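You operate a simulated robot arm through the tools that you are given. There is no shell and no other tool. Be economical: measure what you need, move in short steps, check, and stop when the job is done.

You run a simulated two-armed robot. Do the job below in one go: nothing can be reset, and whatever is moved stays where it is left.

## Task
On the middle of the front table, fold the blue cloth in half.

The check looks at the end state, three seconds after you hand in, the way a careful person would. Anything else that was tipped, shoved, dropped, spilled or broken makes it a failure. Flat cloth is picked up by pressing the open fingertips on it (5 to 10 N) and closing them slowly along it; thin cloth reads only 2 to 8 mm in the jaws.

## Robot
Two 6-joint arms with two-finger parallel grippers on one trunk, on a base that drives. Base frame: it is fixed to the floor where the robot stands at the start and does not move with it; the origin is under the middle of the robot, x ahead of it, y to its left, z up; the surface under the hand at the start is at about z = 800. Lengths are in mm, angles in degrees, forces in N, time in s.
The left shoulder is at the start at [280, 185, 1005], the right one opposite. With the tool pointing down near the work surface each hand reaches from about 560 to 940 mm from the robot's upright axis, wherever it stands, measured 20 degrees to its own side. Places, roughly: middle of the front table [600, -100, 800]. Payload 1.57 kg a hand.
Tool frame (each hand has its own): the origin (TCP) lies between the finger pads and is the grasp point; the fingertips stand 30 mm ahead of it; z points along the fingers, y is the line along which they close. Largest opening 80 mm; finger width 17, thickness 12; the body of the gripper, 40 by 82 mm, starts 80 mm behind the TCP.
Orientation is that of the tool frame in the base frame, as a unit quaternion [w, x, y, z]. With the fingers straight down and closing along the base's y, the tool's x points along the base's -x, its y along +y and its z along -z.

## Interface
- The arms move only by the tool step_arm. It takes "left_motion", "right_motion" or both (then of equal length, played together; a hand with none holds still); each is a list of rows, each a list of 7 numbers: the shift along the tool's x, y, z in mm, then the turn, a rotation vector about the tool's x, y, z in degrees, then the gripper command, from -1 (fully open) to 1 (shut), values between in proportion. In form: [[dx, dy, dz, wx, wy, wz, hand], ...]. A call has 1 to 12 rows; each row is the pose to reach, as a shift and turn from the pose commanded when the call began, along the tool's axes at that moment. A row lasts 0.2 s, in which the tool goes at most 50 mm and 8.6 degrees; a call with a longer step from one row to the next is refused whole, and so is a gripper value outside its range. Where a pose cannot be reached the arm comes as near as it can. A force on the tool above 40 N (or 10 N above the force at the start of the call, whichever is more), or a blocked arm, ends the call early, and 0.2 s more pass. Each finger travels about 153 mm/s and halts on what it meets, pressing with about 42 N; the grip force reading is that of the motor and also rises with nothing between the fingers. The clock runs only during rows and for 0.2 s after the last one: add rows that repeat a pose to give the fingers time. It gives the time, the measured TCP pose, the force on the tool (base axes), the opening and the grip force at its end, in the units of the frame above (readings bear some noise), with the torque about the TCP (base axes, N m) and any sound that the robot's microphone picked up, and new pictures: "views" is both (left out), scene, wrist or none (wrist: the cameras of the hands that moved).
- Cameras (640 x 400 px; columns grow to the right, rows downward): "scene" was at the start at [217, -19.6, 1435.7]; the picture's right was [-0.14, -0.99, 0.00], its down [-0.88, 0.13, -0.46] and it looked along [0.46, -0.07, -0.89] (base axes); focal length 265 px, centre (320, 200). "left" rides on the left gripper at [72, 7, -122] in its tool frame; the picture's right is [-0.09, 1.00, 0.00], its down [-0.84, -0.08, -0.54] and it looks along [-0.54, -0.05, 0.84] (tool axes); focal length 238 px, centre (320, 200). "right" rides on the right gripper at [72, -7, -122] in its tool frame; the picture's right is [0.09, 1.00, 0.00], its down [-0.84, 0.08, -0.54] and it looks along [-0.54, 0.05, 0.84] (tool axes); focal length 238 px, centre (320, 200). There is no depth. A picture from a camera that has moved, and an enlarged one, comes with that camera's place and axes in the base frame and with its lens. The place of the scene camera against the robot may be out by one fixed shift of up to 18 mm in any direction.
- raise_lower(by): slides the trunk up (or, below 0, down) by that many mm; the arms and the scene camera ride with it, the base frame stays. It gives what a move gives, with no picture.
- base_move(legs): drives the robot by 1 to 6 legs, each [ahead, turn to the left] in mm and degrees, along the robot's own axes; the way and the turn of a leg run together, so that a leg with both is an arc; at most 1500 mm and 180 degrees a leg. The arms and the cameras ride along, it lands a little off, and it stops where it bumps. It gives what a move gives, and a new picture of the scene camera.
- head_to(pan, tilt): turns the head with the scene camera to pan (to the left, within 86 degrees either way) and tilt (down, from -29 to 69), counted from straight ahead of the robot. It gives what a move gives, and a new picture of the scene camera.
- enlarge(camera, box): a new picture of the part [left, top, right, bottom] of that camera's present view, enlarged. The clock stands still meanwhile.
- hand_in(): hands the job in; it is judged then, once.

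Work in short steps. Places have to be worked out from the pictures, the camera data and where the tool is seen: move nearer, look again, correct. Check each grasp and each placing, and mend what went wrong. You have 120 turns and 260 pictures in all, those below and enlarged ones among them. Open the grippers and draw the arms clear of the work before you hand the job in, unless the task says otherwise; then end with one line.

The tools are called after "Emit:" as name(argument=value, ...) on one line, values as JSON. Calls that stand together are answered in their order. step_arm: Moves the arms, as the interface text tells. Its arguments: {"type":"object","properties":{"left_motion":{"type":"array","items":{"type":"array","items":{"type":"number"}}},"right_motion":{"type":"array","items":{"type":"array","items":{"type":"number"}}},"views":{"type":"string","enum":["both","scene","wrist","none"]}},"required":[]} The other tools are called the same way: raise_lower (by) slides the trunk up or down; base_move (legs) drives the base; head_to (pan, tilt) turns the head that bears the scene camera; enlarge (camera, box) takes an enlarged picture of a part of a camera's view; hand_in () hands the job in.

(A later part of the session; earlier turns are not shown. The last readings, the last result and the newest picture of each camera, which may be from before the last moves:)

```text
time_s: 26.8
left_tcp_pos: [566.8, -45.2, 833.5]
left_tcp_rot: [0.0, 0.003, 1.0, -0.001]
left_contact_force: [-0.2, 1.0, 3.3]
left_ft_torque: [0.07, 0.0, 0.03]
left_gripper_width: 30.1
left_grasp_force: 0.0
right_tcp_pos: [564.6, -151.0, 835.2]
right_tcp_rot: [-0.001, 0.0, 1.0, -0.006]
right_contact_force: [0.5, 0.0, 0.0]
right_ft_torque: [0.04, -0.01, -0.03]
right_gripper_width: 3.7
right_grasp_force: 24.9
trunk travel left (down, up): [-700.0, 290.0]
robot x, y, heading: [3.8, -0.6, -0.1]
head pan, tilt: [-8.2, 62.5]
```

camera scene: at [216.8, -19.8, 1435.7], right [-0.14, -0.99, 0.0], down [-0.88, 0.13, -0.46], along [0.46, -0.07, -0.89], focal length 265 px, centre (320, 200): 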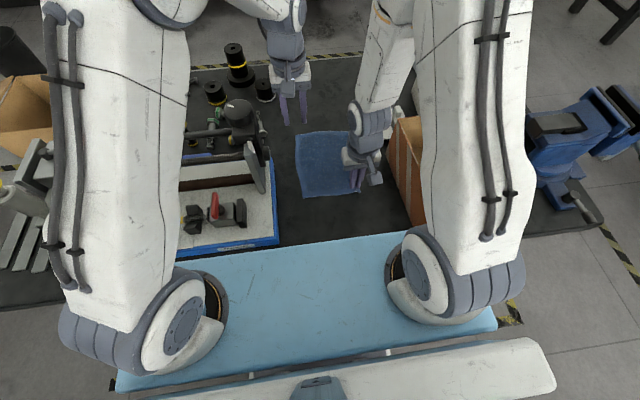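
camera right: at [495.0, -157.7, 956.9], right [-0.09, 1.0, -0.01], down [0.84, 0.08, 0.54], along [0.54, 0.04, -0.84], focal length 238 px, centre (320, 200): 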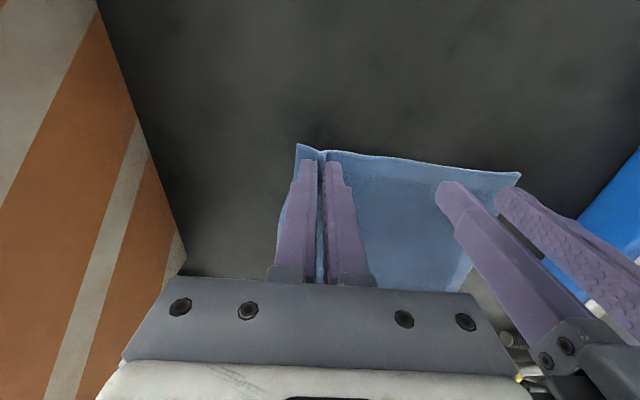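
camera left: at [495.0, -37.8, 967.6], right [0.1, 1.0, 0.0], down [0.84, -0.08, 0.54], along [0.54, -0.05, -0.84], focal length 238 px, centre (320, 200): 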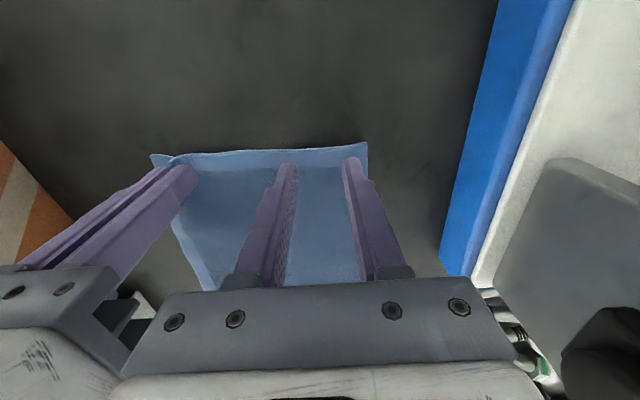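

Only 3 N, so I'll press 0.5 mm further and then close slowly.

Emit:
step_arm(left_motion=[[0, 0, 0.6, 0, 0, 0, 0.25], [0, 0, 0.6, 0, 0, 0, 0.33], [0, 0, 0.6, 0, 0, 0, 0.41], [0, 0, 0.6, 0, 0, 0, 0.49], [0, 0, 0.6, 0, 0, 0, 0.57], [0, 0, 0.6, 0, 0, 0, 0.65], [0, 0, 0.6, 0, 0, 0, 0.73], [0, 0, 0.6, 0, 0, 0, 0.8], [0, 0, 0.6, 0, 0, 0, 0.87], [0, 0, 0.6, 0, 0, 0, 0.94], [0, 0, 0.6, 0, 0, 0, 1], [0, 0, 0.6, 0, 0, 0, 1]], views="wrist")

```text
time_s: 29.4
left_tcp_pos: [566.8, -45.5, 833.4]
left_tcp_rot: [0.002, 0.003, 1.0, -0.002]
left_contact_force: [-0.7, -10.8, 4.5]
left_ft_torque: [-0.31, -0.07, 0.05]
left_gripper_width: 3.7
left_grasp_force: 24.7
right_tcp_pos: [564.8, -150.7, 835.0]
right_tcp_rot: [-0.001, -0.001, 1.0, -0.006]
right_contact_force: [-0.4, 9.5, 0.1]
right_ft_torque: [0.36, 0.01, 0.01]
right_gripper_width: 3.8
right_grasp_force: 24.3
trunk travel left (down, up): [-700.0, 290.0]
robot x, y, heading: [-0.8, -0.8, -0.2]
head pan, tilt: [-8.2, 62.5]
camera left: at [495.0, -38.6, 955.2], right [0.1, 1.0, 0.0], down [0.84, -0.08, 0.54], along [0.54, -0.06, -0.84], focal length 238 px, centre (320, 200)
```

left: 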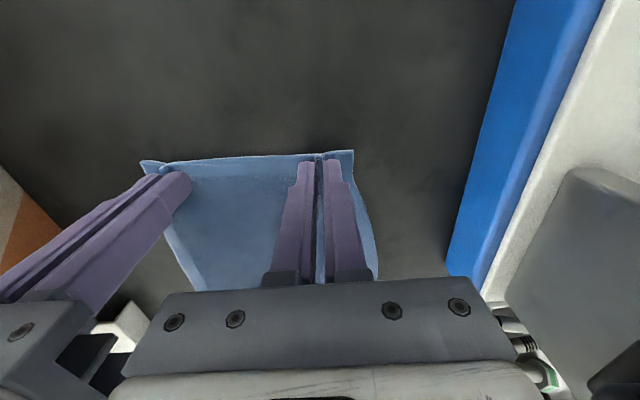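

Both hands hold (3.7 and 3.8 mm). I'll fold again along the same arc but with only 10° tilt, to stay in reach, ending just above the far edge.

Emit:
step_arm(left_motion=[[-4.2, -1, -23, 0, 1.7, 0, 1], [-15, -1.5, -45, 0, 3.4, 0, 1], [-31.7, -1.5, -63.4, 0, 5, 0, 1], [-53.3, -1.5, -77.6, 0, 6.7, 0, 1], [-78.1, -1.5, -86.6, 0, 8.4, 0, 1], [-104.9, -2, -89.6, 0, 10, 0, 1], [-130.5, -2.5, -86.6, 0, 10, 0, 1], [-154.4, -3, -77.6, 0, 10, 0, 1], [-174.9, -3.5, -63, 0, 10, 0, 1], [-190.6, -4, -44, 0, 10, 0, 1], [-200.5, -4.5, -22, 0, 10, 0, 1], [-203.9, -4.5, -10, 0, 10, 0, 1]], right_motion=[[-4.2, 1, -23, 0, 1.7, 0, 1], [-15, 1.5, -45, 0, 3.4, 0, 1], [-31.7, 1.5, -63.4, 0, 5, 0, 1], [-53.3, 1.5, -77.6, 0, 6.7, 0, 1], [-78.1, 1.5, -86.6, 0, 8.4, 0, 1], [-104.9, 1, -89.6, 0, 10, 0, 1], [-130.5, 0.5, -86.6, 0, 10, 0, 1], [-154.4, 0, -77.6, 0, 10, 0, 1], [-174.9, -0.5, -63, 0, 10, 0, 1], [-190.6, -1, -44, 0, 10, 0, 1], [-200.5, -1.5, -20, 0, 10, 0, 1], [-203.9, -1.5, -8, 0, 10, 0, 1]])

Emit:
enlarge(camera="scene", box=[250, 90, 390, 190])

```text
time_s: 32.0
left_tcp_pos: [771.1, -51.7, 843.5]
left_tcp_rot: [-0.087, 0.003, 0.996, -0.001]
left_contact_force: [0.4, -2.6, 0.6]
left_ft_torque: [-0.03, -0.03, 0.03]
left_gripper_width: 3.9
left_grasp_force: 24.7
right_tcp_pos: [768.9, -152.5, 845.0]
right_tcp_rot: [-0.089, 0.0, 0.996, -0.006]
right_contact_force: [-1.0, 3.2, 0.6]
right_ft_torque: [0.08, -0.04, 0.03]
right_gripper_width: 3.7
right_grasp_force: 24.3
trunk travel left (down, up): [-700.0, 290.0]
robot x, y, heading: [1.3, 0.2, -0.2]
head pan, tilt: [-8.2, 62.5]
camera scene: at [216.6, -19.7, 1435.8], right [-0.14, -0.99, 0.0], down [-0.88, 0.13, -0.46], along [0.46, -0.07, -0.89], focal length 265 px, centre (320, 200)
camera right: at [720.6, -159.3, 976.2], right [-0.09, 1.0, 0.0], down [0.92, 0.08, 0.39], along [0.38, 0.04, -0.92], focal length 238 px, centre (320, 200)
camera left: at [721.5, -44.2, 975.8], right [0.1, 1.0, -0.02], down [0.92, -0.08, 0.39], along [0.39, -0.05, -0.92], focal length 238 px, centre (320, 200)
```

scene: 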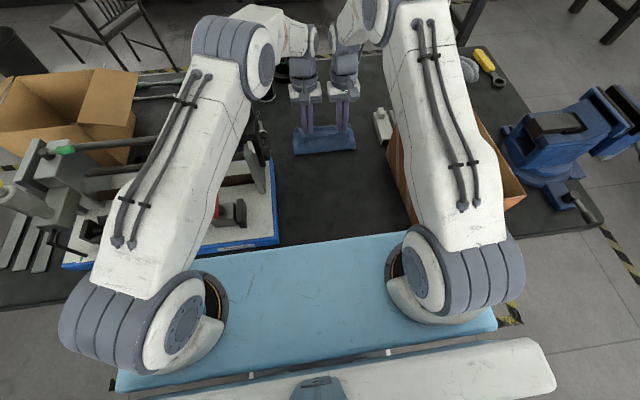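
right: 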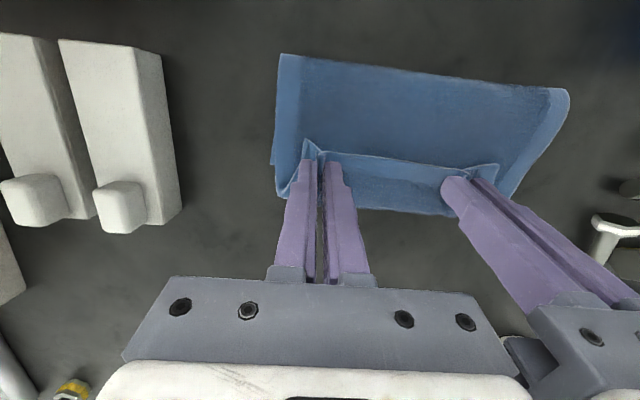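
left: 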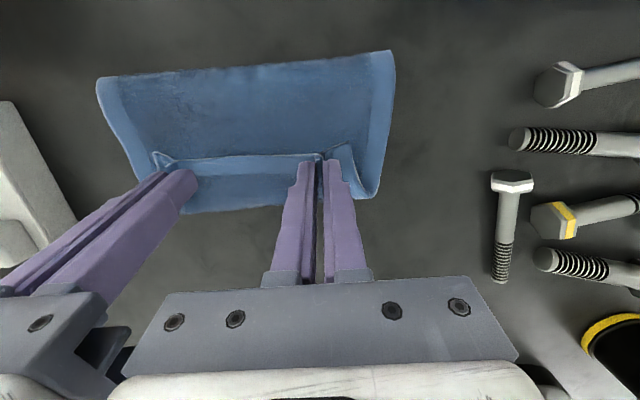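

```text
4.00 times, centred on (320, 140) of scene
camera zoom: at [216.6, -19.7, 1435.8], right [-0.14, -0.99, 0.0], down [-0.88, 0.13, -0.46], along [0.46, -0.07, -0.89], focal length 1060 px, centre (320, 440)
```

zoom: 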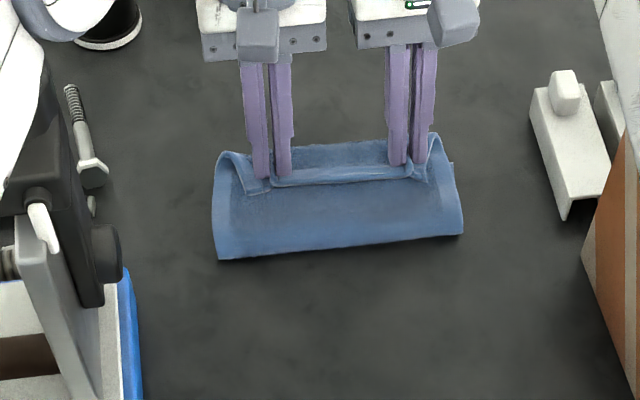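

The fold is square, but the held edge points backward over a roll that bulges to x≈800, so the crease (≈690) is too far forward. I'll draw both hands back about 45 mm so the crease rolls to ≈667, then look.

Emit:
step_arm(left_motion=[[15, 0.5, -2, 0, 0, 0, 1], [30, 1, 0, 0, 0, 0, 1], [44, 1.5, 8, 0, 0, 0, 1], [44, 1.5, 12, 0, 0, 0, 1]], right_motion=[[15, -0.5, -2, 0, 0, 0, 1], [30, -1, 0, 0, 0, 0, 1], [44, -1.5, 8, 0, 0, 0, 1], [44, -1.5, 12, 0, 0, 0, 1]])

Emit:
enlarge(camera="scene", box=[250, 90, 390, 190])

```text
time_s: 33.0
left_tcp_pos: [725.2, -49.7, 841.1]
left_tcp_rot: [-0.086, 0.003, 0.996, -0.001]
left_contact_force: [2.2, -7.2, 4.2]
left_ft_torque: [-0.24, -0.06, 0.04]
left_gripper_width: 3.8
left_grasp_force: 25.2
right_tcp_pos: [723.4, -154.4, 839.4]
right_tcp_rot: [-0.085, 0.001, 0.996, -0.006]
right_contact_force: [1.2, 8.6, 3.6]
right_ft_torque: [0.27, -0.08, -0.01]
right_gripper_width: 3.3
right_grasp_force: 24.4
trunk travel left (down, up): [-700.0, 290.0]
robot x, y, heading: [1.4, -2.6, 0.3]
head pan, tilt: [-8.2, 62.5]
camera scene: at [216.4, -19.7, 1435.9], right [-0.14, -0.99, 0.0], down [-0.88, 0.13, -0.46], along [0.46, -0.07, -0.89], focal length 265 px, centre (320, 200)
camera right: at [675.9, -160.2, 972.4], right [-0.09, 1.0, 0.0], down [0.92, 0.08, 0.39], along [0.39, 0.04, -0.92], focal length 238 px, centre (320, 200)
camera left: at [675.5, -42.5, 972.5], right [0.1, 1.0, -0.02], down [0.92, -0.08, 0.39], along [0.39, -0.06, -0.92], focal length 238 px, centre (320, 200)
```

scene: 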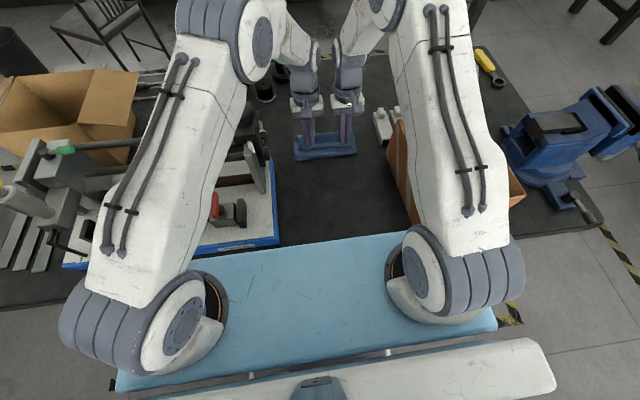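
right: 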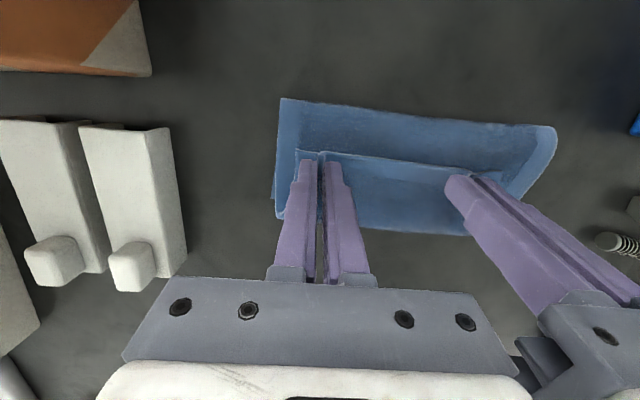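
left: 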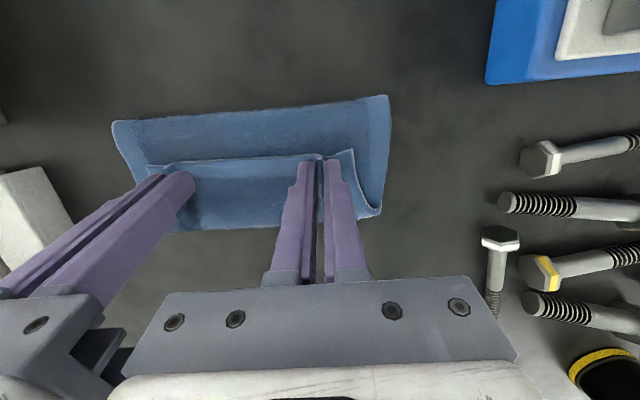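

```text
4.00 times, centred on (320, 140) of scene
camera zoom: at [216.4, -19.7, 1435.9], right [-0.14, -0.99, 0.0], down [-0.88, 0.13, -0.46], along [0.46, -0.07, -0.89], focal length 1060 px, centre (320, 440)
```

zoom: 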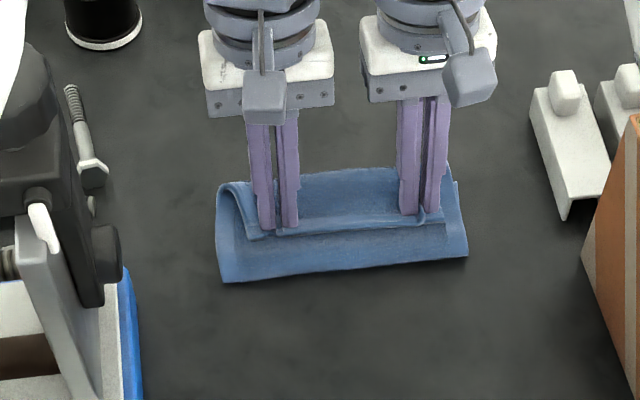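

The crease is now about x=675 and should be about 665. I'll draw back another 20 mm, just off the table, then open slowly and see how the edge relaxes.

Emit:
step_arm(left_motion=[[7, 0, -3, 0, 0, 0, 1], [14, 0, -3, 0, 0, 0, 1], [21, 0, -2, 0, 0, 0, 1], [21, 0, -2, 0, 0, 0, 0.9], [21, 0, -2, 0, 0, 0, 0.8], [21, 0, -2, 0, 0, 0, 0.65], [21, 0, -2, 0, 0, 0, 0.5]], right_motion=[[7, 0, -3, 0, 0, 0, 1], [14, 0, -3, 0, 0, 0, 1], [21, 0, -2, 0, 0, 0, 1], [21, 0, -2, 0, 0, 0, 0.9], [21, 0, -2, 0, 0, 0, 0.8], [21, 0, -2, 0, 0, 0, 0.65], [21, 0, -2, 0, 0, 0, 0.5]])

Emit:
enlarge(camera="scene", box=[250, 90, 390, 190])

```text
time_s: 34.6
left_tcp_pos: [705.2, -49.1, 844.7]
left_tcp_rot: [-0.087, 0.003, 0.996, -0.001]
left_contact_force: [-0.3, 0.2, -0.3]
left_ft_torque: [0.0, 0.0, 0.01]
left_gripper_width: 19.8
left_grasp_force: 0.0
right_tcp_pos: [702.8, -154.2, 844.2]
right_tcp_rot: [-0.088, 0.0, 0.996, -0.005]
right_contact_force: [-0.2, -0.6, 0.6]
right_ft_torque: [-0.04, 0.02, 0.0]
right_gripper_width: 19.9
right_grasp_force: 0.0
trunk travel left (down, up): [-700.0, 290.0]
robot x, y, heading: [-1.1, 1.2, 0.2]
head pan, tilt: [-8.2, 62.5]
camera scene: at [216.7, -19.7, 1435.7], right [-0.14, -0.99, 0.0], down [-0.88, 0.13, -0.46], along [0.46, -0.07, -0.89], focal length 265 px, centre (320, 200)
camera right: at [655.8, -160.7, 977.1], right [-0.09, 1.0, 0.0], down [0.92, 0.08, 0.39], along [0.38, 0.04, -0.92], focal length 238 px, centre (320, 200)
camera left: at [655.4, -41.6, 977.1], right [0.1, 1.0, -0.02], down [0.92, -0.08, 0.39], along [0.38, -0.05, -0.92], focal length 238 px, centre (320, 200)
```

scene: 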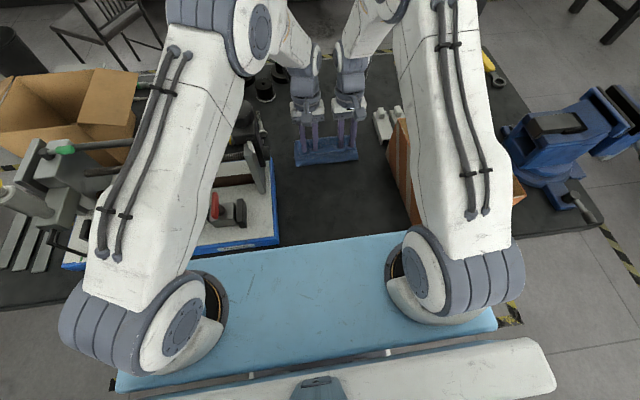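
right: 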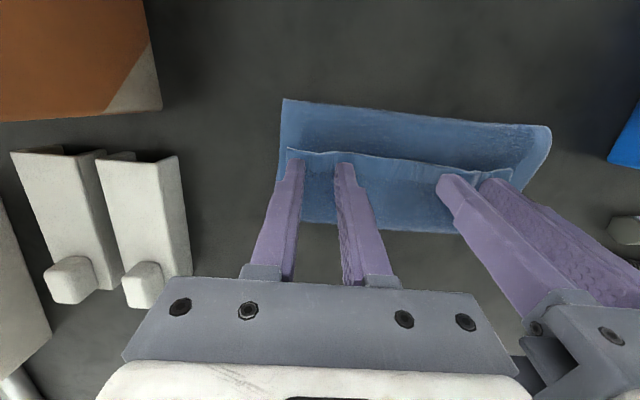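
left: 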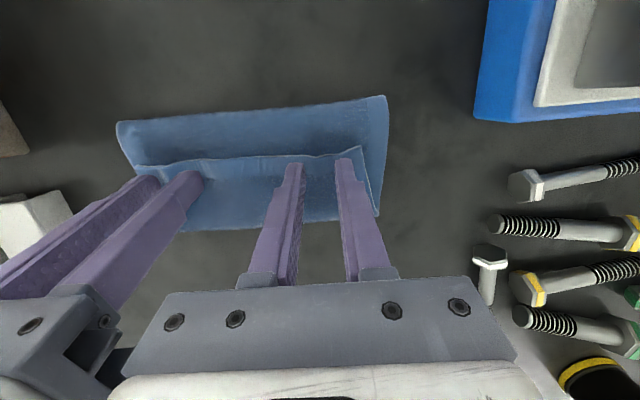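

```text
4.00 times, centred on (320, 140) of scene
camera zoom: at [216.7, -19.7, 1435.7], right [-0.14, -0.99, 0.0], down [-0.88, 0.13, -0.46], along [0.46, -0.07, -0.89], focal length 1060 px, centre (320, 440)
```

zoom: 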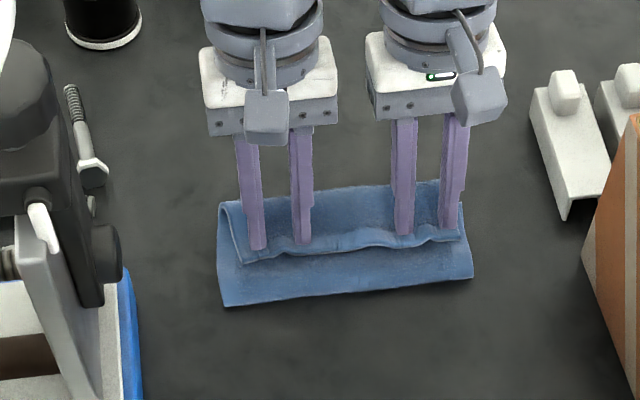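

Released, the edge stays curled back over the top, so it has to be turned over better. I'll regrasp it where the fingers already are, unfold, and then retake it with forward-tilted fingers so it can rotate about 65° during the fold.

Emit:
step_arm(left_motion=[[0, 0, 4, 0, 0, 0, 0.5], [0, 0, 6, 0, 0, 0, 0.5], [0, 0, 6, 0, 0, 0, 0.6], [0, 0, 6, 0, 0, 0, 0.7], [0, 0, 6, 0, 0, 0, 0.8], [0, 0, 6, 0, 0, 0, 0.9], [0, 0, 6, 0, 0, 0, 1], [0, 0, 6, 0, 0, 0, 1]], right_motion=[[0, 0, 4, 0, 0, 0, 0.5], [0, 0, 6, 0, 0, 0, 0.5], [0, 0, 6, 0, 0, 0, 0.6], [0, 0, 6, 0, 0, 0, 0.7], [0, 0, 6, 0, 0, 0, 0.8], [0, 0, 6, 0, 0, 0, 0.9], [0, 0, 6, 0, 0, 0, 1], [0, 0, 6, 0, 0, 0, 1]], views="wrist")

```text
time_s: 36.4
left_tcp_pos: [703.6, -50.2, 839.6]
left_tcp_rot: [-0.086, 0.003, 0.996, -0.001]
left_contact_force: [1.3, -9.5, 6.3]
left_ft_torque: [-0.3, 0.02, 0.03]
left_gripper_width: 3.9
left_grasp_force: 25.0
right_tcp_pos: [702.1, -153.7, 839.4]
right_tcp_rot: [-0.087, 0.001, 0.996, -0.005]
right_contact_force: [0.0, 9.6, 6.6]
right_ft_torque: [0.32, -0.02, -0.04]
right_gripper_width: 4.0
right_grasp_force: 24.1
trunk travel left (down, up): [-700.0, 290.0]
robot x, y, heading: [-0.0, 0.3, 0.0]
head pan, tilt: [-8.2, 62.5]
camera right: at [654.7, -160.5, 971.5], right [-0.09, 1.0, 0.01], down [0.92, 0.08, 0.39], along [0.38, 0.04, -0.92], focal length 238 px, centre (320, 200)
camera left: at [653.8, -42.1, 971.5], right [0.1, 1.0, -0.02], down [0.92, -0.08, 0.39], along [0.39, -0.05, -0.92], focal length 238 px, centre (320, 200)
```

right: 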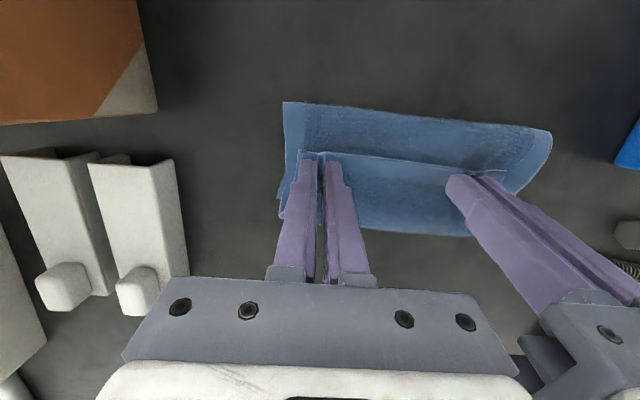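
left: 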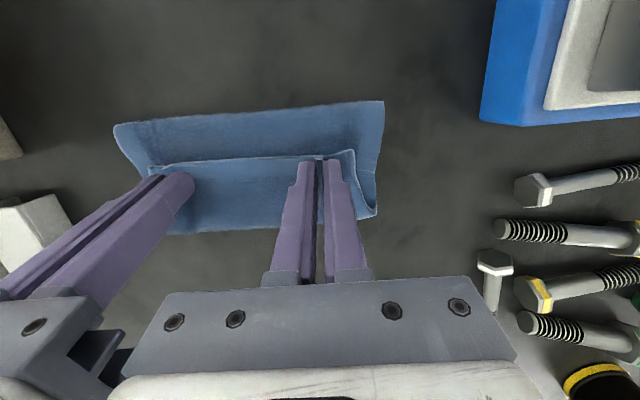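

Both hands hold again. New plan: carry the edge well past the far side at some height so the sheet pulls out nearly straight, release it so it falls outward, then retake it from above and set it back to the right line.

Emit:
step_arm(left_motion=[[-2.9, -1, -41.1, 0, 0, 0, 1], [-29.8, -1, -61.2, 0, -2, 0, 1], [-60.3, -1, -61.5, 0, -4, 0, 1], [-86.6, -1, -55.9, 0, -6, 0, 1], [-86.6, -1, -55.9, 0, -6, 0, 1]], right_motion=[[-2.9, 1, -41.1, 0, 0, 0, 1], [-29.8, 1, -61.2, 0, -2, 0, 1], [-60.3, 1, -61.5, 0, -4, 0, 1], [-86.6, 1, -55.9, 0, -6, 0, 1], [-86.6, 1, -55.9, 0, -6, 0, 1]])

Emit:
enlarge(camera="scene", box=[250, 80, 390, 180])

```text
time_s: 37.6
left_tcp_pos: [799.9, -50.6, 878.1]
left_tcp_rot: [-0.035, 0.003, 0.999, 0.0]
left_contact_force: [0.1, -3.7, 0.2]
left_ft_torque: [-0.12, 0.0, 0.01]
left_gripper_width: 3.6
left_grasp_force: 24.5
right_tcp_pos: [796.9, -153.9, 878.4]
right_tcp_rot: [-0.035, 0.001, 0.999, -0.006]
right_contact_force: [-0.4, 4.9, 0.4]
right_ft_torque: [0.14, 0.04, 0.0]
right_gripper_width: 3.5
right_grasp_force: 24.6
trunk travel left (down, up): [-700.0, 290.0]
robot x, y, heading: [-0.1, -1.2, 0.1]
head pan, tilt: [-8.2, 62.5]
camera scene: at [217.0, -19.8, 1435.6], right [-0.14, -0.99, 0.0], down [-0.88, 0.13, -0.46], along [0.46, -0.07, -0.89], focal length 265 px, centre (320, 200)
camera right: at [735.9, -159.5, 1005.3], right [-0.09, 1.0, 0.0], down [0.87, 0.08, 0.48], along [0.48, 0.04, -0.88], focal length 238 px, centre (320, 200)
camera left: at [736.0, -43.1, 1005.1], right [0.1, 1.0, -0.01], down [0.87, -0.08, 0.48], along [0.48, -0.05, -0.88], focal length 238 px, centre (320, 200)
```

scene: 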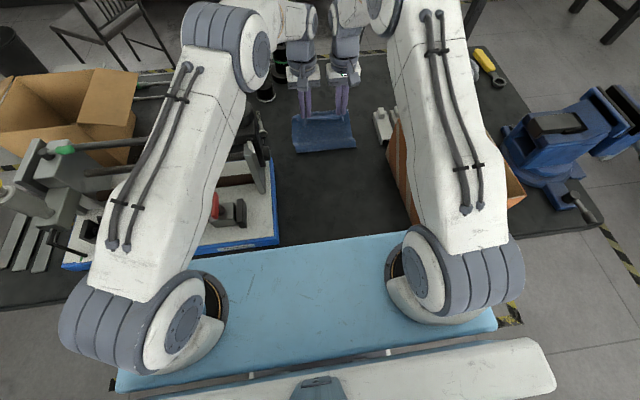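
right: 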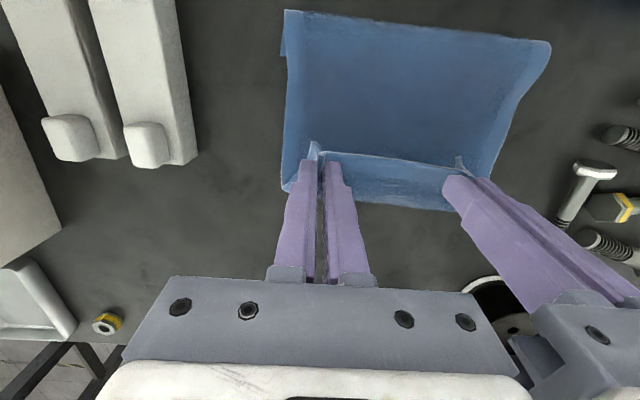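
left: 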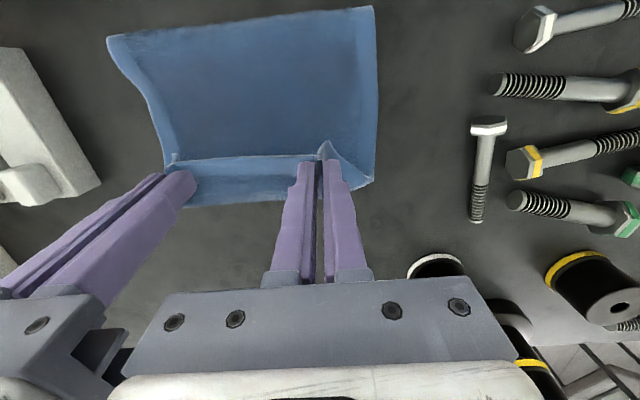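

```text
4.00 times, centred on (320, 130) of scene
camera zoom: at [217.0, -19.8, 1435.6], right [-0.14, -0.99, 0.0], down [-0.88, 0.13, -0.46], along [0.46, -0.07, -0.89], focal length 1060 px, centre (320, 480)
```

zoom: 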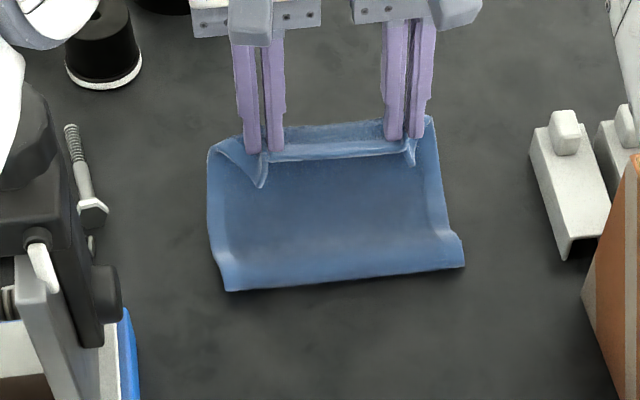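

The sheet now hangs out with only a short edge flap. I'll release quickly at this height so it can fall outward.

Emit:
step_arm(left_motion=[[-8, 0, 0, 0, 0, 0, 1], [-12, 0, 0, 0, 0, 0, 0], [-12, 0, 0, 0, 0, 0, -0.3], [-12, 0, -15, 0, 0, 0, -0.3], [-12, 0, -40, 0, 0, 0, -0.3], [-12, 0, -60, 0, 0, 0, -0.3]], right_motion=[[-8, 0, 0, 0, 0, 0, 1], [-12, 0, 0, 0, 0, 0, 0], [-12, 0, 0, 0, 0, 0, -0.3], [-12, 0, -15, 0, 0, 0, -0.3], [-12, 0, -40, 0, 0, 0, -0.3], [-12, 0, -60, 0, 0, 0, -0.3]])

Emit:
enlarge(camera="scene", box=[250, 80, 390, 180])

```text
time_s: 39.0
left_tcp_pos: [815.8, -51.2, 938.3]
left_tcp_rot: [-0.035, 0.003, 0.999, -0.001]
left_contact_force: [0.4, -0.4, -0.5]
left_ft_torque: [0.0, 0.03, -0.04]
left_gripper_width: 51.9
left_grasp_force: 0.0
right_tcp_pos: [813.1, -151.4, 937.1]
right_tcp_rot: [-0.035, 0.001, 0.999, -0.006]
right_contact_force: [0.1, 0.0, 0.0]
right_ft_torque: [0.01, 0.0, 0.0]
right_gripper_width: 52.0
right_grasp_force: 0.1
trunk travel left (down, up): [-700.0, 290.0]
robot x, y, heading: [-4.5, 4.0, 0.2]
head pan, tilt: [-8.2, 62.5]
camera scene: at [216.8, -19.8, 1435.6], right [-0.14, -0.99, 0.0], down [-0.88, 0.13, -0.46], along [0.46, -0.07, -0.89], focal length 265 px, centre (320, 200)
camera right: at [752.1, -158.2, 1064.0], right [-0.09, 1.0, 0.0], down [0.87, 0.08, 0.48], along [0.48, 0.04, -0.88], focal length 238 px, centre (320, 200)
camera left: at [752.1, -43.2, 1064.5], right [0.1, 1.0, -0.01], down [0.87, -0.08, 0.48], along [0.48, -0.05, -0.88], focal length 238 px, centre (320, 200)
```

scene: 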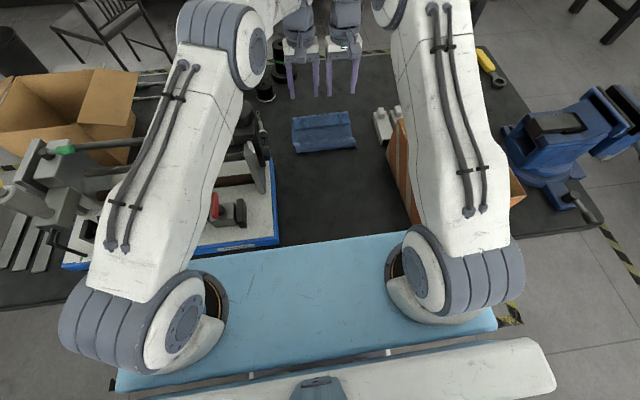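
right: 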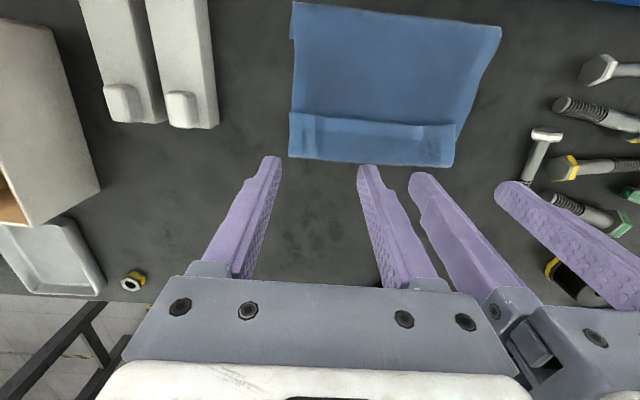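
left: 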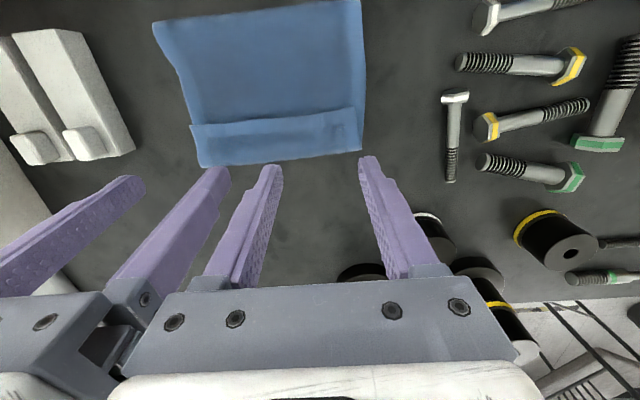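

```text
4.00 times, centred on (320, 130) of scene
camera zoom: at [216.8, -19.8, 1435.6], right [-0.14, -0.99, 0.0], down [-0.88, 0.13, -0.46], along [0.46, -0.07, -0.89], focal length 1060 px, centre (320, 480)
```

zoom: 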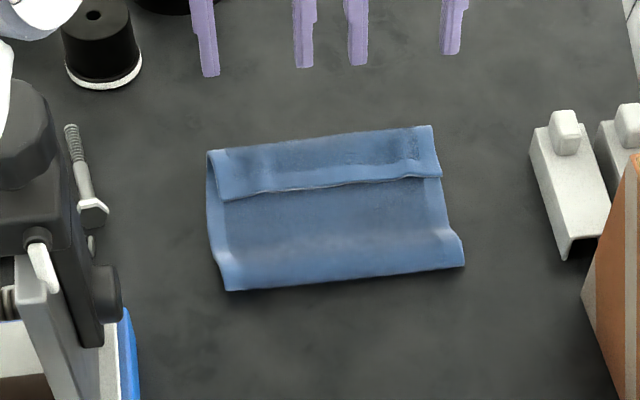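

The cloth is limp: the edge stayed folded back as a flap about 40 mm wide (x≈794–835), because the jaws held it so far in from the edge. I'll pick up that flap, unfold everything, and retake only the corner tips diagonally so there's no flap. First I'm lowering onto the flap.

Emit:
step_arm(left_motion=[[2, 0, 30, 0, 0, 0, 0.25], [5, 0, 65, 0, 0, 0, 0.25], [7, 0, 90, 0, 0, 0, 0.25], [7, 0, 99, 0, 0, 0, 0.25], [7, 0, 102, 0, 0, 0, 0.25]], right_motion=[[2, 0, 30, 0, 0, 0, 0.25], [5, 0, 65, 0, 0, 0, 0.25], [7, 0, 90, 0, 0, 0, 0.25], [7, 0, 99, 0, 0, 0, 0.25], [7, 0, 102, 0, 0, 0, 0.25]], views="wrist")

```text
time_s: 40.2
left_tcp_pos: [801.0, -50.9, 837.3]
left_tcp_rot: [-0.034, 0.003, 0.999, -0.001]
left_contact_force: [1.3, 0.0, 3.6]
left_ft_torque: [0.01, -0.01, 0.02]
left_gripper_width: 30.0
left_grasp_force: 0.1
right_tcp_pos: [799.7, -153.6, 837.0]
right_tcp_rot: [-0.035, 0.001, 0.999, -0.006]
right_contact_force: [0.3, 0.5, 3.8]
right_ft_torque: [0.01, 0.01, 0.0]
right_gripper_width: 29.9
right_grasp_force: 0.1
trunk travel left (down, up): [-700.0, 290.0]
robot x, y, heading: [-1.4, 0.1, 0.1]
head pan, tilt: [-8.2, 62.5]
camera right: at [737.6, -159.9, 963.4], right [-0.09, 1.0, -0.01], down [0.87, 0.08, 0.48], along [0.48, 0.04, -0.88], focal length 238 px, centre (320, 200)
camera left: at [737.8, -43.9, 963.2], right [0.1, 1.0, -0.01], down [0.87, -0.08, 0.48], along [0.48, -0.05, -0.88], focal length 238 px, centre (320, 200)
```

right: 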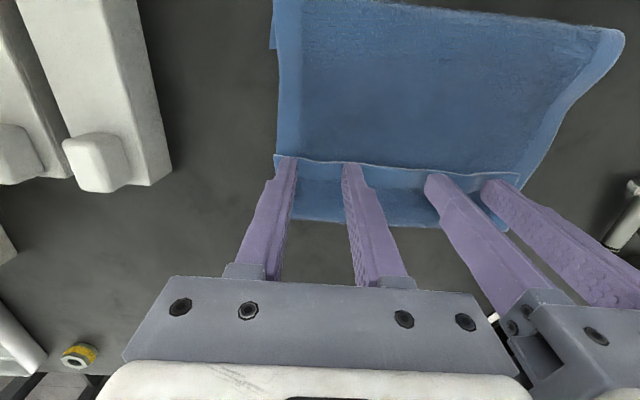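
left: 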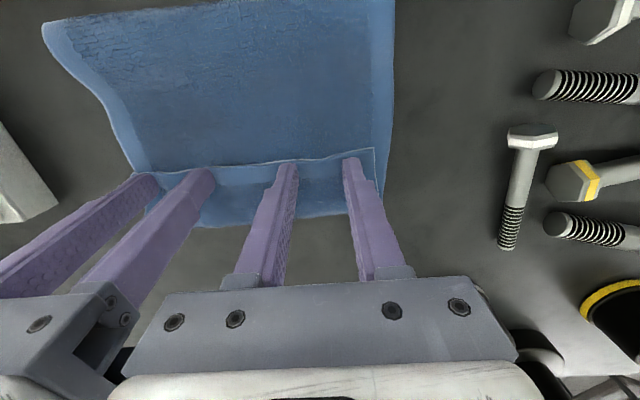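

The fingers are well placed on the flap, so I'll press slightly more and close.

Emit:
step_arm(left_motion=[[0, 0, 1, 0, 0, 0, 0.25], [0, 0, 1, 0, 0, 0, 0.34], [0, 0, 1, 0, 0, 0, 0.43], [0, 0, 1, 0, 0, 0, 0.52], [0, 0, 1, 0, 0, 0, 0.61], [0, 0, 1, 0, 0, 0, 0.7], [0, 0, 1, 0, 0, 0, 0.79], [0, 0, 1, 0, 0, 0, 0.88], [0, 0, 1, 0, 0, 0, 0.95], [0, 0, 1, 0, 0, 0, 1], [0, 0, 1, 0, 0, 0, 1]], right_motion=[[0, 0, 1, 0, 0, 0, 0.25], [0, 0, 1, 0, 0, 0, 0.34], [0, 0, 1, 0, 0, 0, 0.43], [0, 0, 1, 0, 0, 0, 0.52], [0, 0, 1, 0, 0, 0, 0.61], [0, 0, 1, 0, 0, 0, 0.7], [0, 0, 1, 0, 0, 0, 0.79], [0, 0, 1, 0, 0, 0, 0.88], [0, 0, 1, 0, 0, 0, 0.95], [0, 0, 1, 0, 0, 0, 1], [0, 0, 1, 0, 0, 0, 1]], views="wrist")

```text
time_s: 42.6
left_tcp_pos: [799.2, -51.7, 835.0]
left_tcp_rot: [-0.035, 0.003, 0.999, -0.001]
left_contact_force: [-0.1, -3.3, 6.3]
left_ft_torque: [-0.1, -0.02, 0.02]
left_gripper_width: 3.8
left_grasp_force: 24.4
right_tcp_pos: [799.1, -152.9, 835.8]
right_tcp_rot: [-0.034, 0.0, 0.999, -0.006]
right_contact_force: [-0.4, 3.2, 6.6]
right_ft_torque: [0.1, 0.0, 0.0]
right_gripper_width: 3.4
right_grasp_force: 24.6
trunk travel left (down, up): [-700.0, 290.0]
robot x, y, heading: [-0.4, 0.9, -0.1]
head pan, tilt: [-8.2, 62.5]
camera right: at [737.2, -159.6, 962.3], right [-0.09, 1.0, 0.0], down [0.87, 0.08, 0.48], along [0.48, 0.04, -0.88], focal length 238 px, centre (320, 200)
camera left: at [737.3, -43.8, 962.4], right [0.1, 1.0, -0.01], down [0.87, -0.08, 0.48], along [0.48, -0.05, -0.88], focal length 238 px, centre (320, 200)
```

right: 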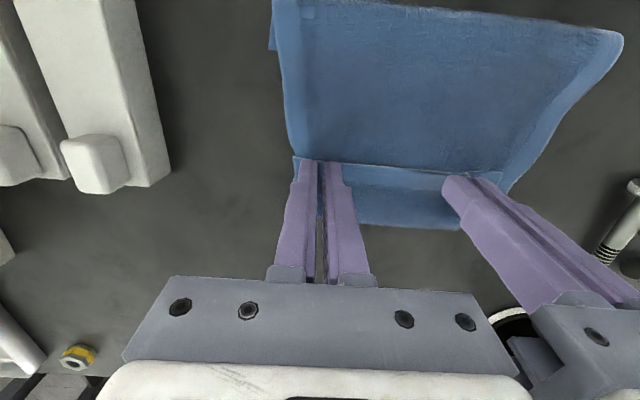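
left: 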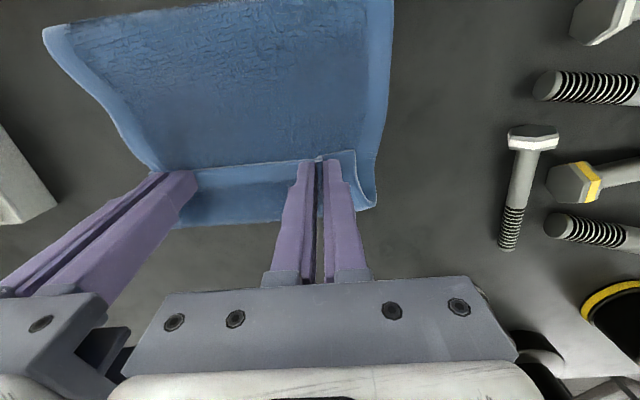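

Both hands hold the flap. I'll carry it back up and over to the near side to unfold the cloth, pulling it slightly toward the robot.

Emit:
step_arm(left_motion=[[2.5, 0, -34.9, 0, 0, 0, 1], [30.2, 0, -73.1, 0, -1, 0, 1], [66.9, 0, -95.6, 0, -2, 0, 1], [107.9, 0, -107.8, 0, -3, 0, 1], [147.8, 0, -105, 0, -4, 0, 1], [186.6, 0, -87.2, 0, -4, 0, 1], [219.9, 0, -59.9, 0, -4, 0, 1], [243, 0, -33.1, 0, -4, 0, 1], [259.3, 0, -7, 0, -4, 0, 1], [268.1, 0, 8, 0, -4, 0, 1], [268.1, 0, 14, 0, -4, 0, 1]], right_motion=[[2.5, 0, -34.9, 0, 0, 0, 1], [30.2, 0, -73.1, 0, -1, 0, 1], [66.9, 0, -95.6, 0, -2, 0, 1], [107.9, 0, -107.8, 0, -3, 0, 1], [147.8, 0, -105, 0, -4, 0, 1], [186.6, 0, -87.2, 0, -4, 0, 1], [219.9, 0, -59.9, 0, -4, 0, 1], [243, 0, -33.1, 0, -4, 0, 1], [259.3, 0, -7, 0, -4, 0, 1], [268.1, 0, 8, 0, -4, 0, 1], [268.1, 0, 14, 0, -4, 0, 1]])

Emit:
enlarge(camera="scene", box=[250, 90, 400, 215])

```text
time_s: 45.0
left_tcp_pos: [531.8, -49.7, 840.8]
left_tcp_rot: [0.001, 0.003, 1.0, -0.001]
left_contact_force: [-0.2, -5.0, 1.0]
left_ft_torque: [-0.11, -0.01, 0.0]
left_gripper_width: 3.4
left_grasp_force: 24.5
right_tcp_pos: [531.0, -153.2, 840.4]
right_tcp_rot: [-0.001, 0.0, 1.0, -0.005]
right_contact_force: [-0.5, 4.5, 0.3]
right_ft_torque: [0.13, 0.02, -0.02]
right_gripper_width: 3.4
right_grasp_force: 24.3
trunk travel left (down, up): [-700.0, 290.0]
robot x, y, heading: [-0.1, 0.3, 0.3]
head pan, tilt: [-8.2, 62.5]
camera scene: at [216.6, -19.8, 1435.7], right [-0.14, -0.99, 0.0], down [-0.88, 0.13, -0.46], along [0.46, -0.07, -0.89], focal length 265 px, centre (320, 200)
camera right: at [461.3, -159.6, 962.1], right [-0.09, 1.0, -0.01], down [0.84, 0.08, 0.54], along [0.54, 0.04, -0.84], focal length 238 px, centre (320, 200)
camera left: at [460.3, -42.4, 961.5], right [0.1, 1.0, 0.0], down [0.84, -0.08, 0.54], along [0.54, -0.06, -0.84], focal length 238 px, centre (320, 200)
```

scene: 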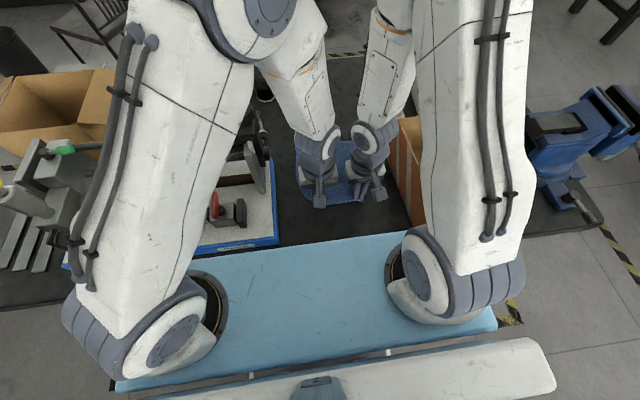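
right: 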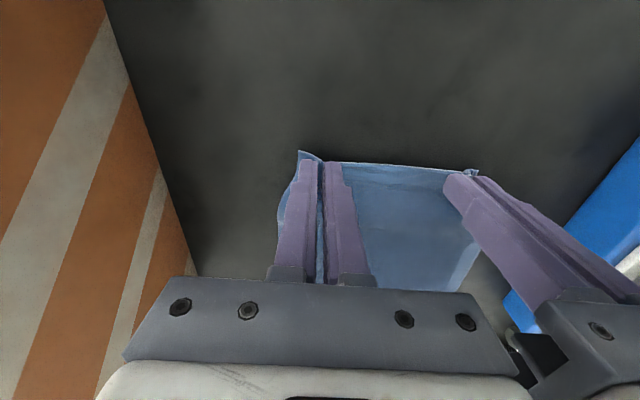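
left: 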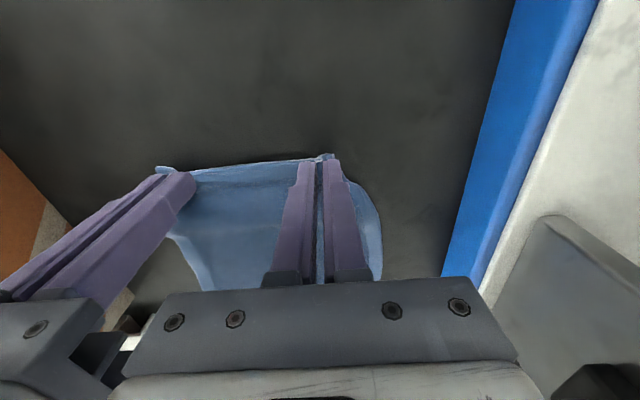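

```text
3.20 times, centred on (325, 152) of scene
camera zoom: at [216.6, -19.8, 1435.7], right [-0.14, -0.99, 0.0], down [-0.88, 0.13, -0.46], along [0.46, -0.07, -0.89], focal length 848 px, centre (304, 352)
```

zoom: 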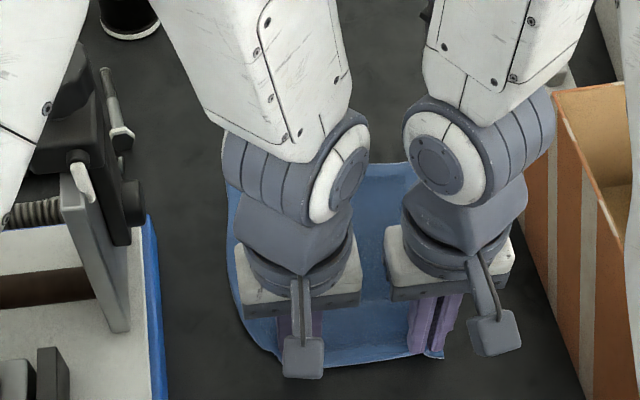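

Unfolded again. I'll set the edge down, open, and raise both hands to see the cloth.

Emit:
step_arm(left_motion=[[0, 0, 5, 0, 0, 0, 1], [0, 0, 5, 0, 0, 0, 0.6], [0, 0, 5, 0, 0, 0, 0.1], [0, 0, 0, 0, 0, 0, 0.1], [0, 0, -30, 0, 0, 0, 0.1], [0, 0, -70, 0, 0, 0, 0.1], [0, 10, -110, 0, 0, 0, 0.1], [0, 25, -145, 0, 0, 0, 0.1]], right_motion=[[0, 0, 5, 0, 0, 0, 1], [0, 0, 5, 0, 0, 0, 0.6], [0, 0, 5, 0, 0, 0, 0.1], [0, 0, 0, 0, 0, 0, 0.1], [0, 0, -30, 0, 0, 0, 0.1], [0, 0, -70, 0, 0, 0, 0.1], [0, -10, -110, 0, 0, 0, 0.1], [0, -25, -145, 0, 0, 0, 0.1]])

Emit:
enlarge(camera="scene", box=[250, 90, 400, 215])

```text
time_s: 46.8
left_tcp_pos: [532.9, -23.6, 984.7]
left_tcp_rot: [-0.001, 0.003, 1.0, 0.0]
left_contact_force: [-0.2, 0.2, 0.3]
left_ft_torque: [0.0, 0.01, 0.0]
left_gripper_width: 35.8
left_grasp_force: 0.1
right_tcp_pos: [530.8, -176.2, 985.8]
right_tcp_rot: [-0.001, 0.001, 1.0, -0.005]
right_contact_force: [0.1, -0.4, -0.3]
right_ft_torque: [-0.03, -0.01, -0.03]
right_gripper_width: 35.9
right_grasp_force: 0.2
right hand out of reach, approached as far as the arm can: row 1
trunk travel left (down, up): [-700.0, 290.0]
robot x, y, heading: [2.3, -0.3, -0.2]
head pan, tilt: [-8.2, 62.5]
camera scene: at [217.0, -19.8, 1435.6], right [-0.14, -0.99, 0.0], down [-0.88, 0.13, -0.46], along [0.46, -0.07, -0.89], focal length 265 px, centre (320, 200)
camera right: at [460.6, -182.9, 1107.8], right [-0.09, 1.0, -0.01], down [0.84, 0.08, 0.54], along [0.54, 0.04, -0.84], focal length 238 px, centre (320, 200)
camera left: at [461.1, -16.0, 1107.1], right [0.1, 1.0, 0.0], down [0.84, -0.08, 0.54], along [0.54, -0.05, -0.84], focal length 238 px, centre (320, 200)
```

scene: 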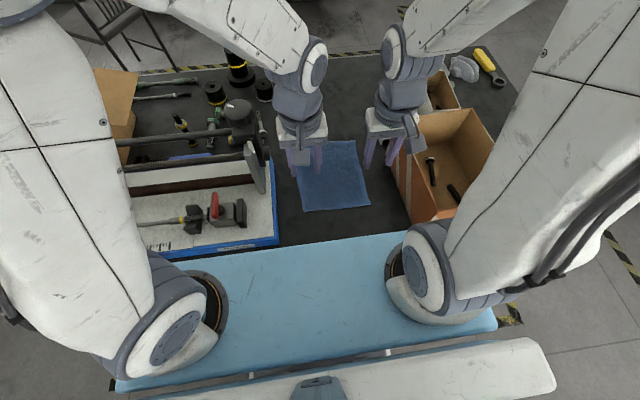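
right: 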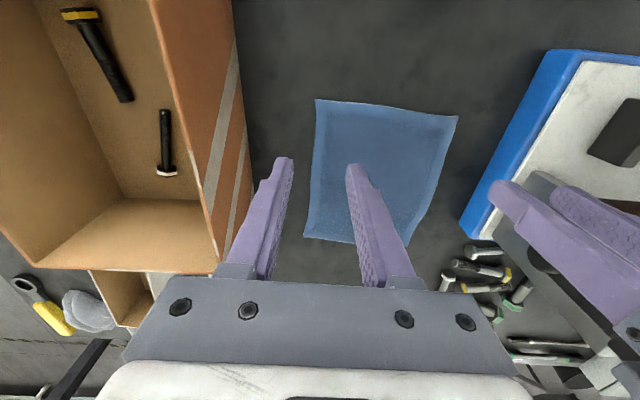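
left: 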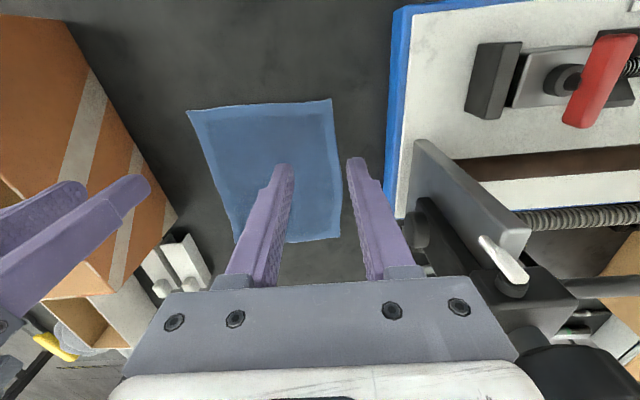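

```text
3.20 times, centred on (325, 152) of scene
camera zoom: at [217.0, -19.8, 1435.6], right [-0.14, -0.99, 0.0], down [-0.88, 0.13, -0.46], along [0.46, -0.07, -0.89], focal length 848 px, centre (304, 352)
```

zoom: 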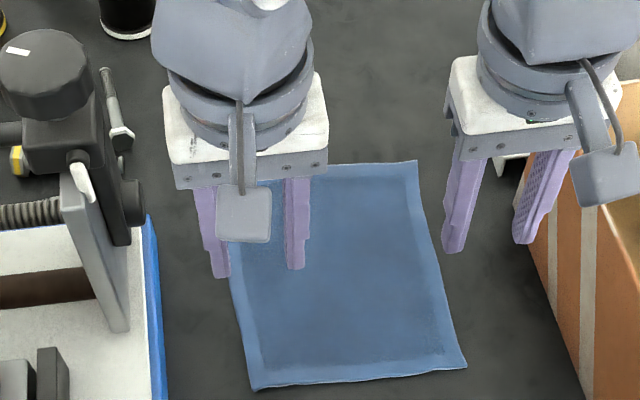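

The cloth lies flat again with corners D(516,-6), C(513,-187), A(739,-8) and B(736,-189). The near edge is too close for the right arm, so I'll back the base off 60 mm with the hands clear.

Emit:
base_move(legs=[[-60, 0]])

```text
time_s: 47.8
left_tcp_pos: [472.1, -23.6, 985.4]
left_tcp_rot: [0.0, 0.003, 1.0, -0.001]
left_contact_force: [0.4, -0.6, -0.3]
left_ft_torque: [0.03, 0.04, 0.02]
left_gripper_width: 36.0
left_grasp_force: 0.1
right_tcp_pos: [471.4, -176.9, 985.4]
right_tcp_rot: [-0.001, 0.0, 1.0, -0.007]
right_contact_force: [-0.3, -0.3, 0.4]
right_ft_torque: [-0.01, 0.01, -0.02]
right_gripper_width: 36.0
right_grasp_force: 0.2
trunk travel left (down, up): [-700.0, 290.0]
robot x, y, heading: [-63.4, -2.6, 0.0]
head pan, tilt: [-8.2, 62.5]
camera scene: at [156.8, -19.7, 1435.6], right [-0.14, -0.99, 0.0], down [-0.88, 0.13, -0.46], along [0.46, -0.07, -0.89], focal length 265 px, centre (320, 200)
```

scene: 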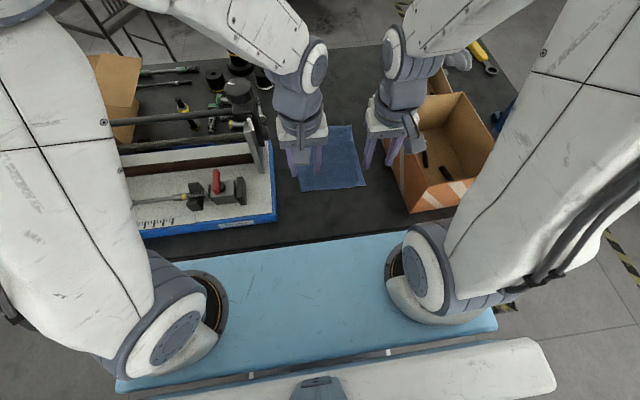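

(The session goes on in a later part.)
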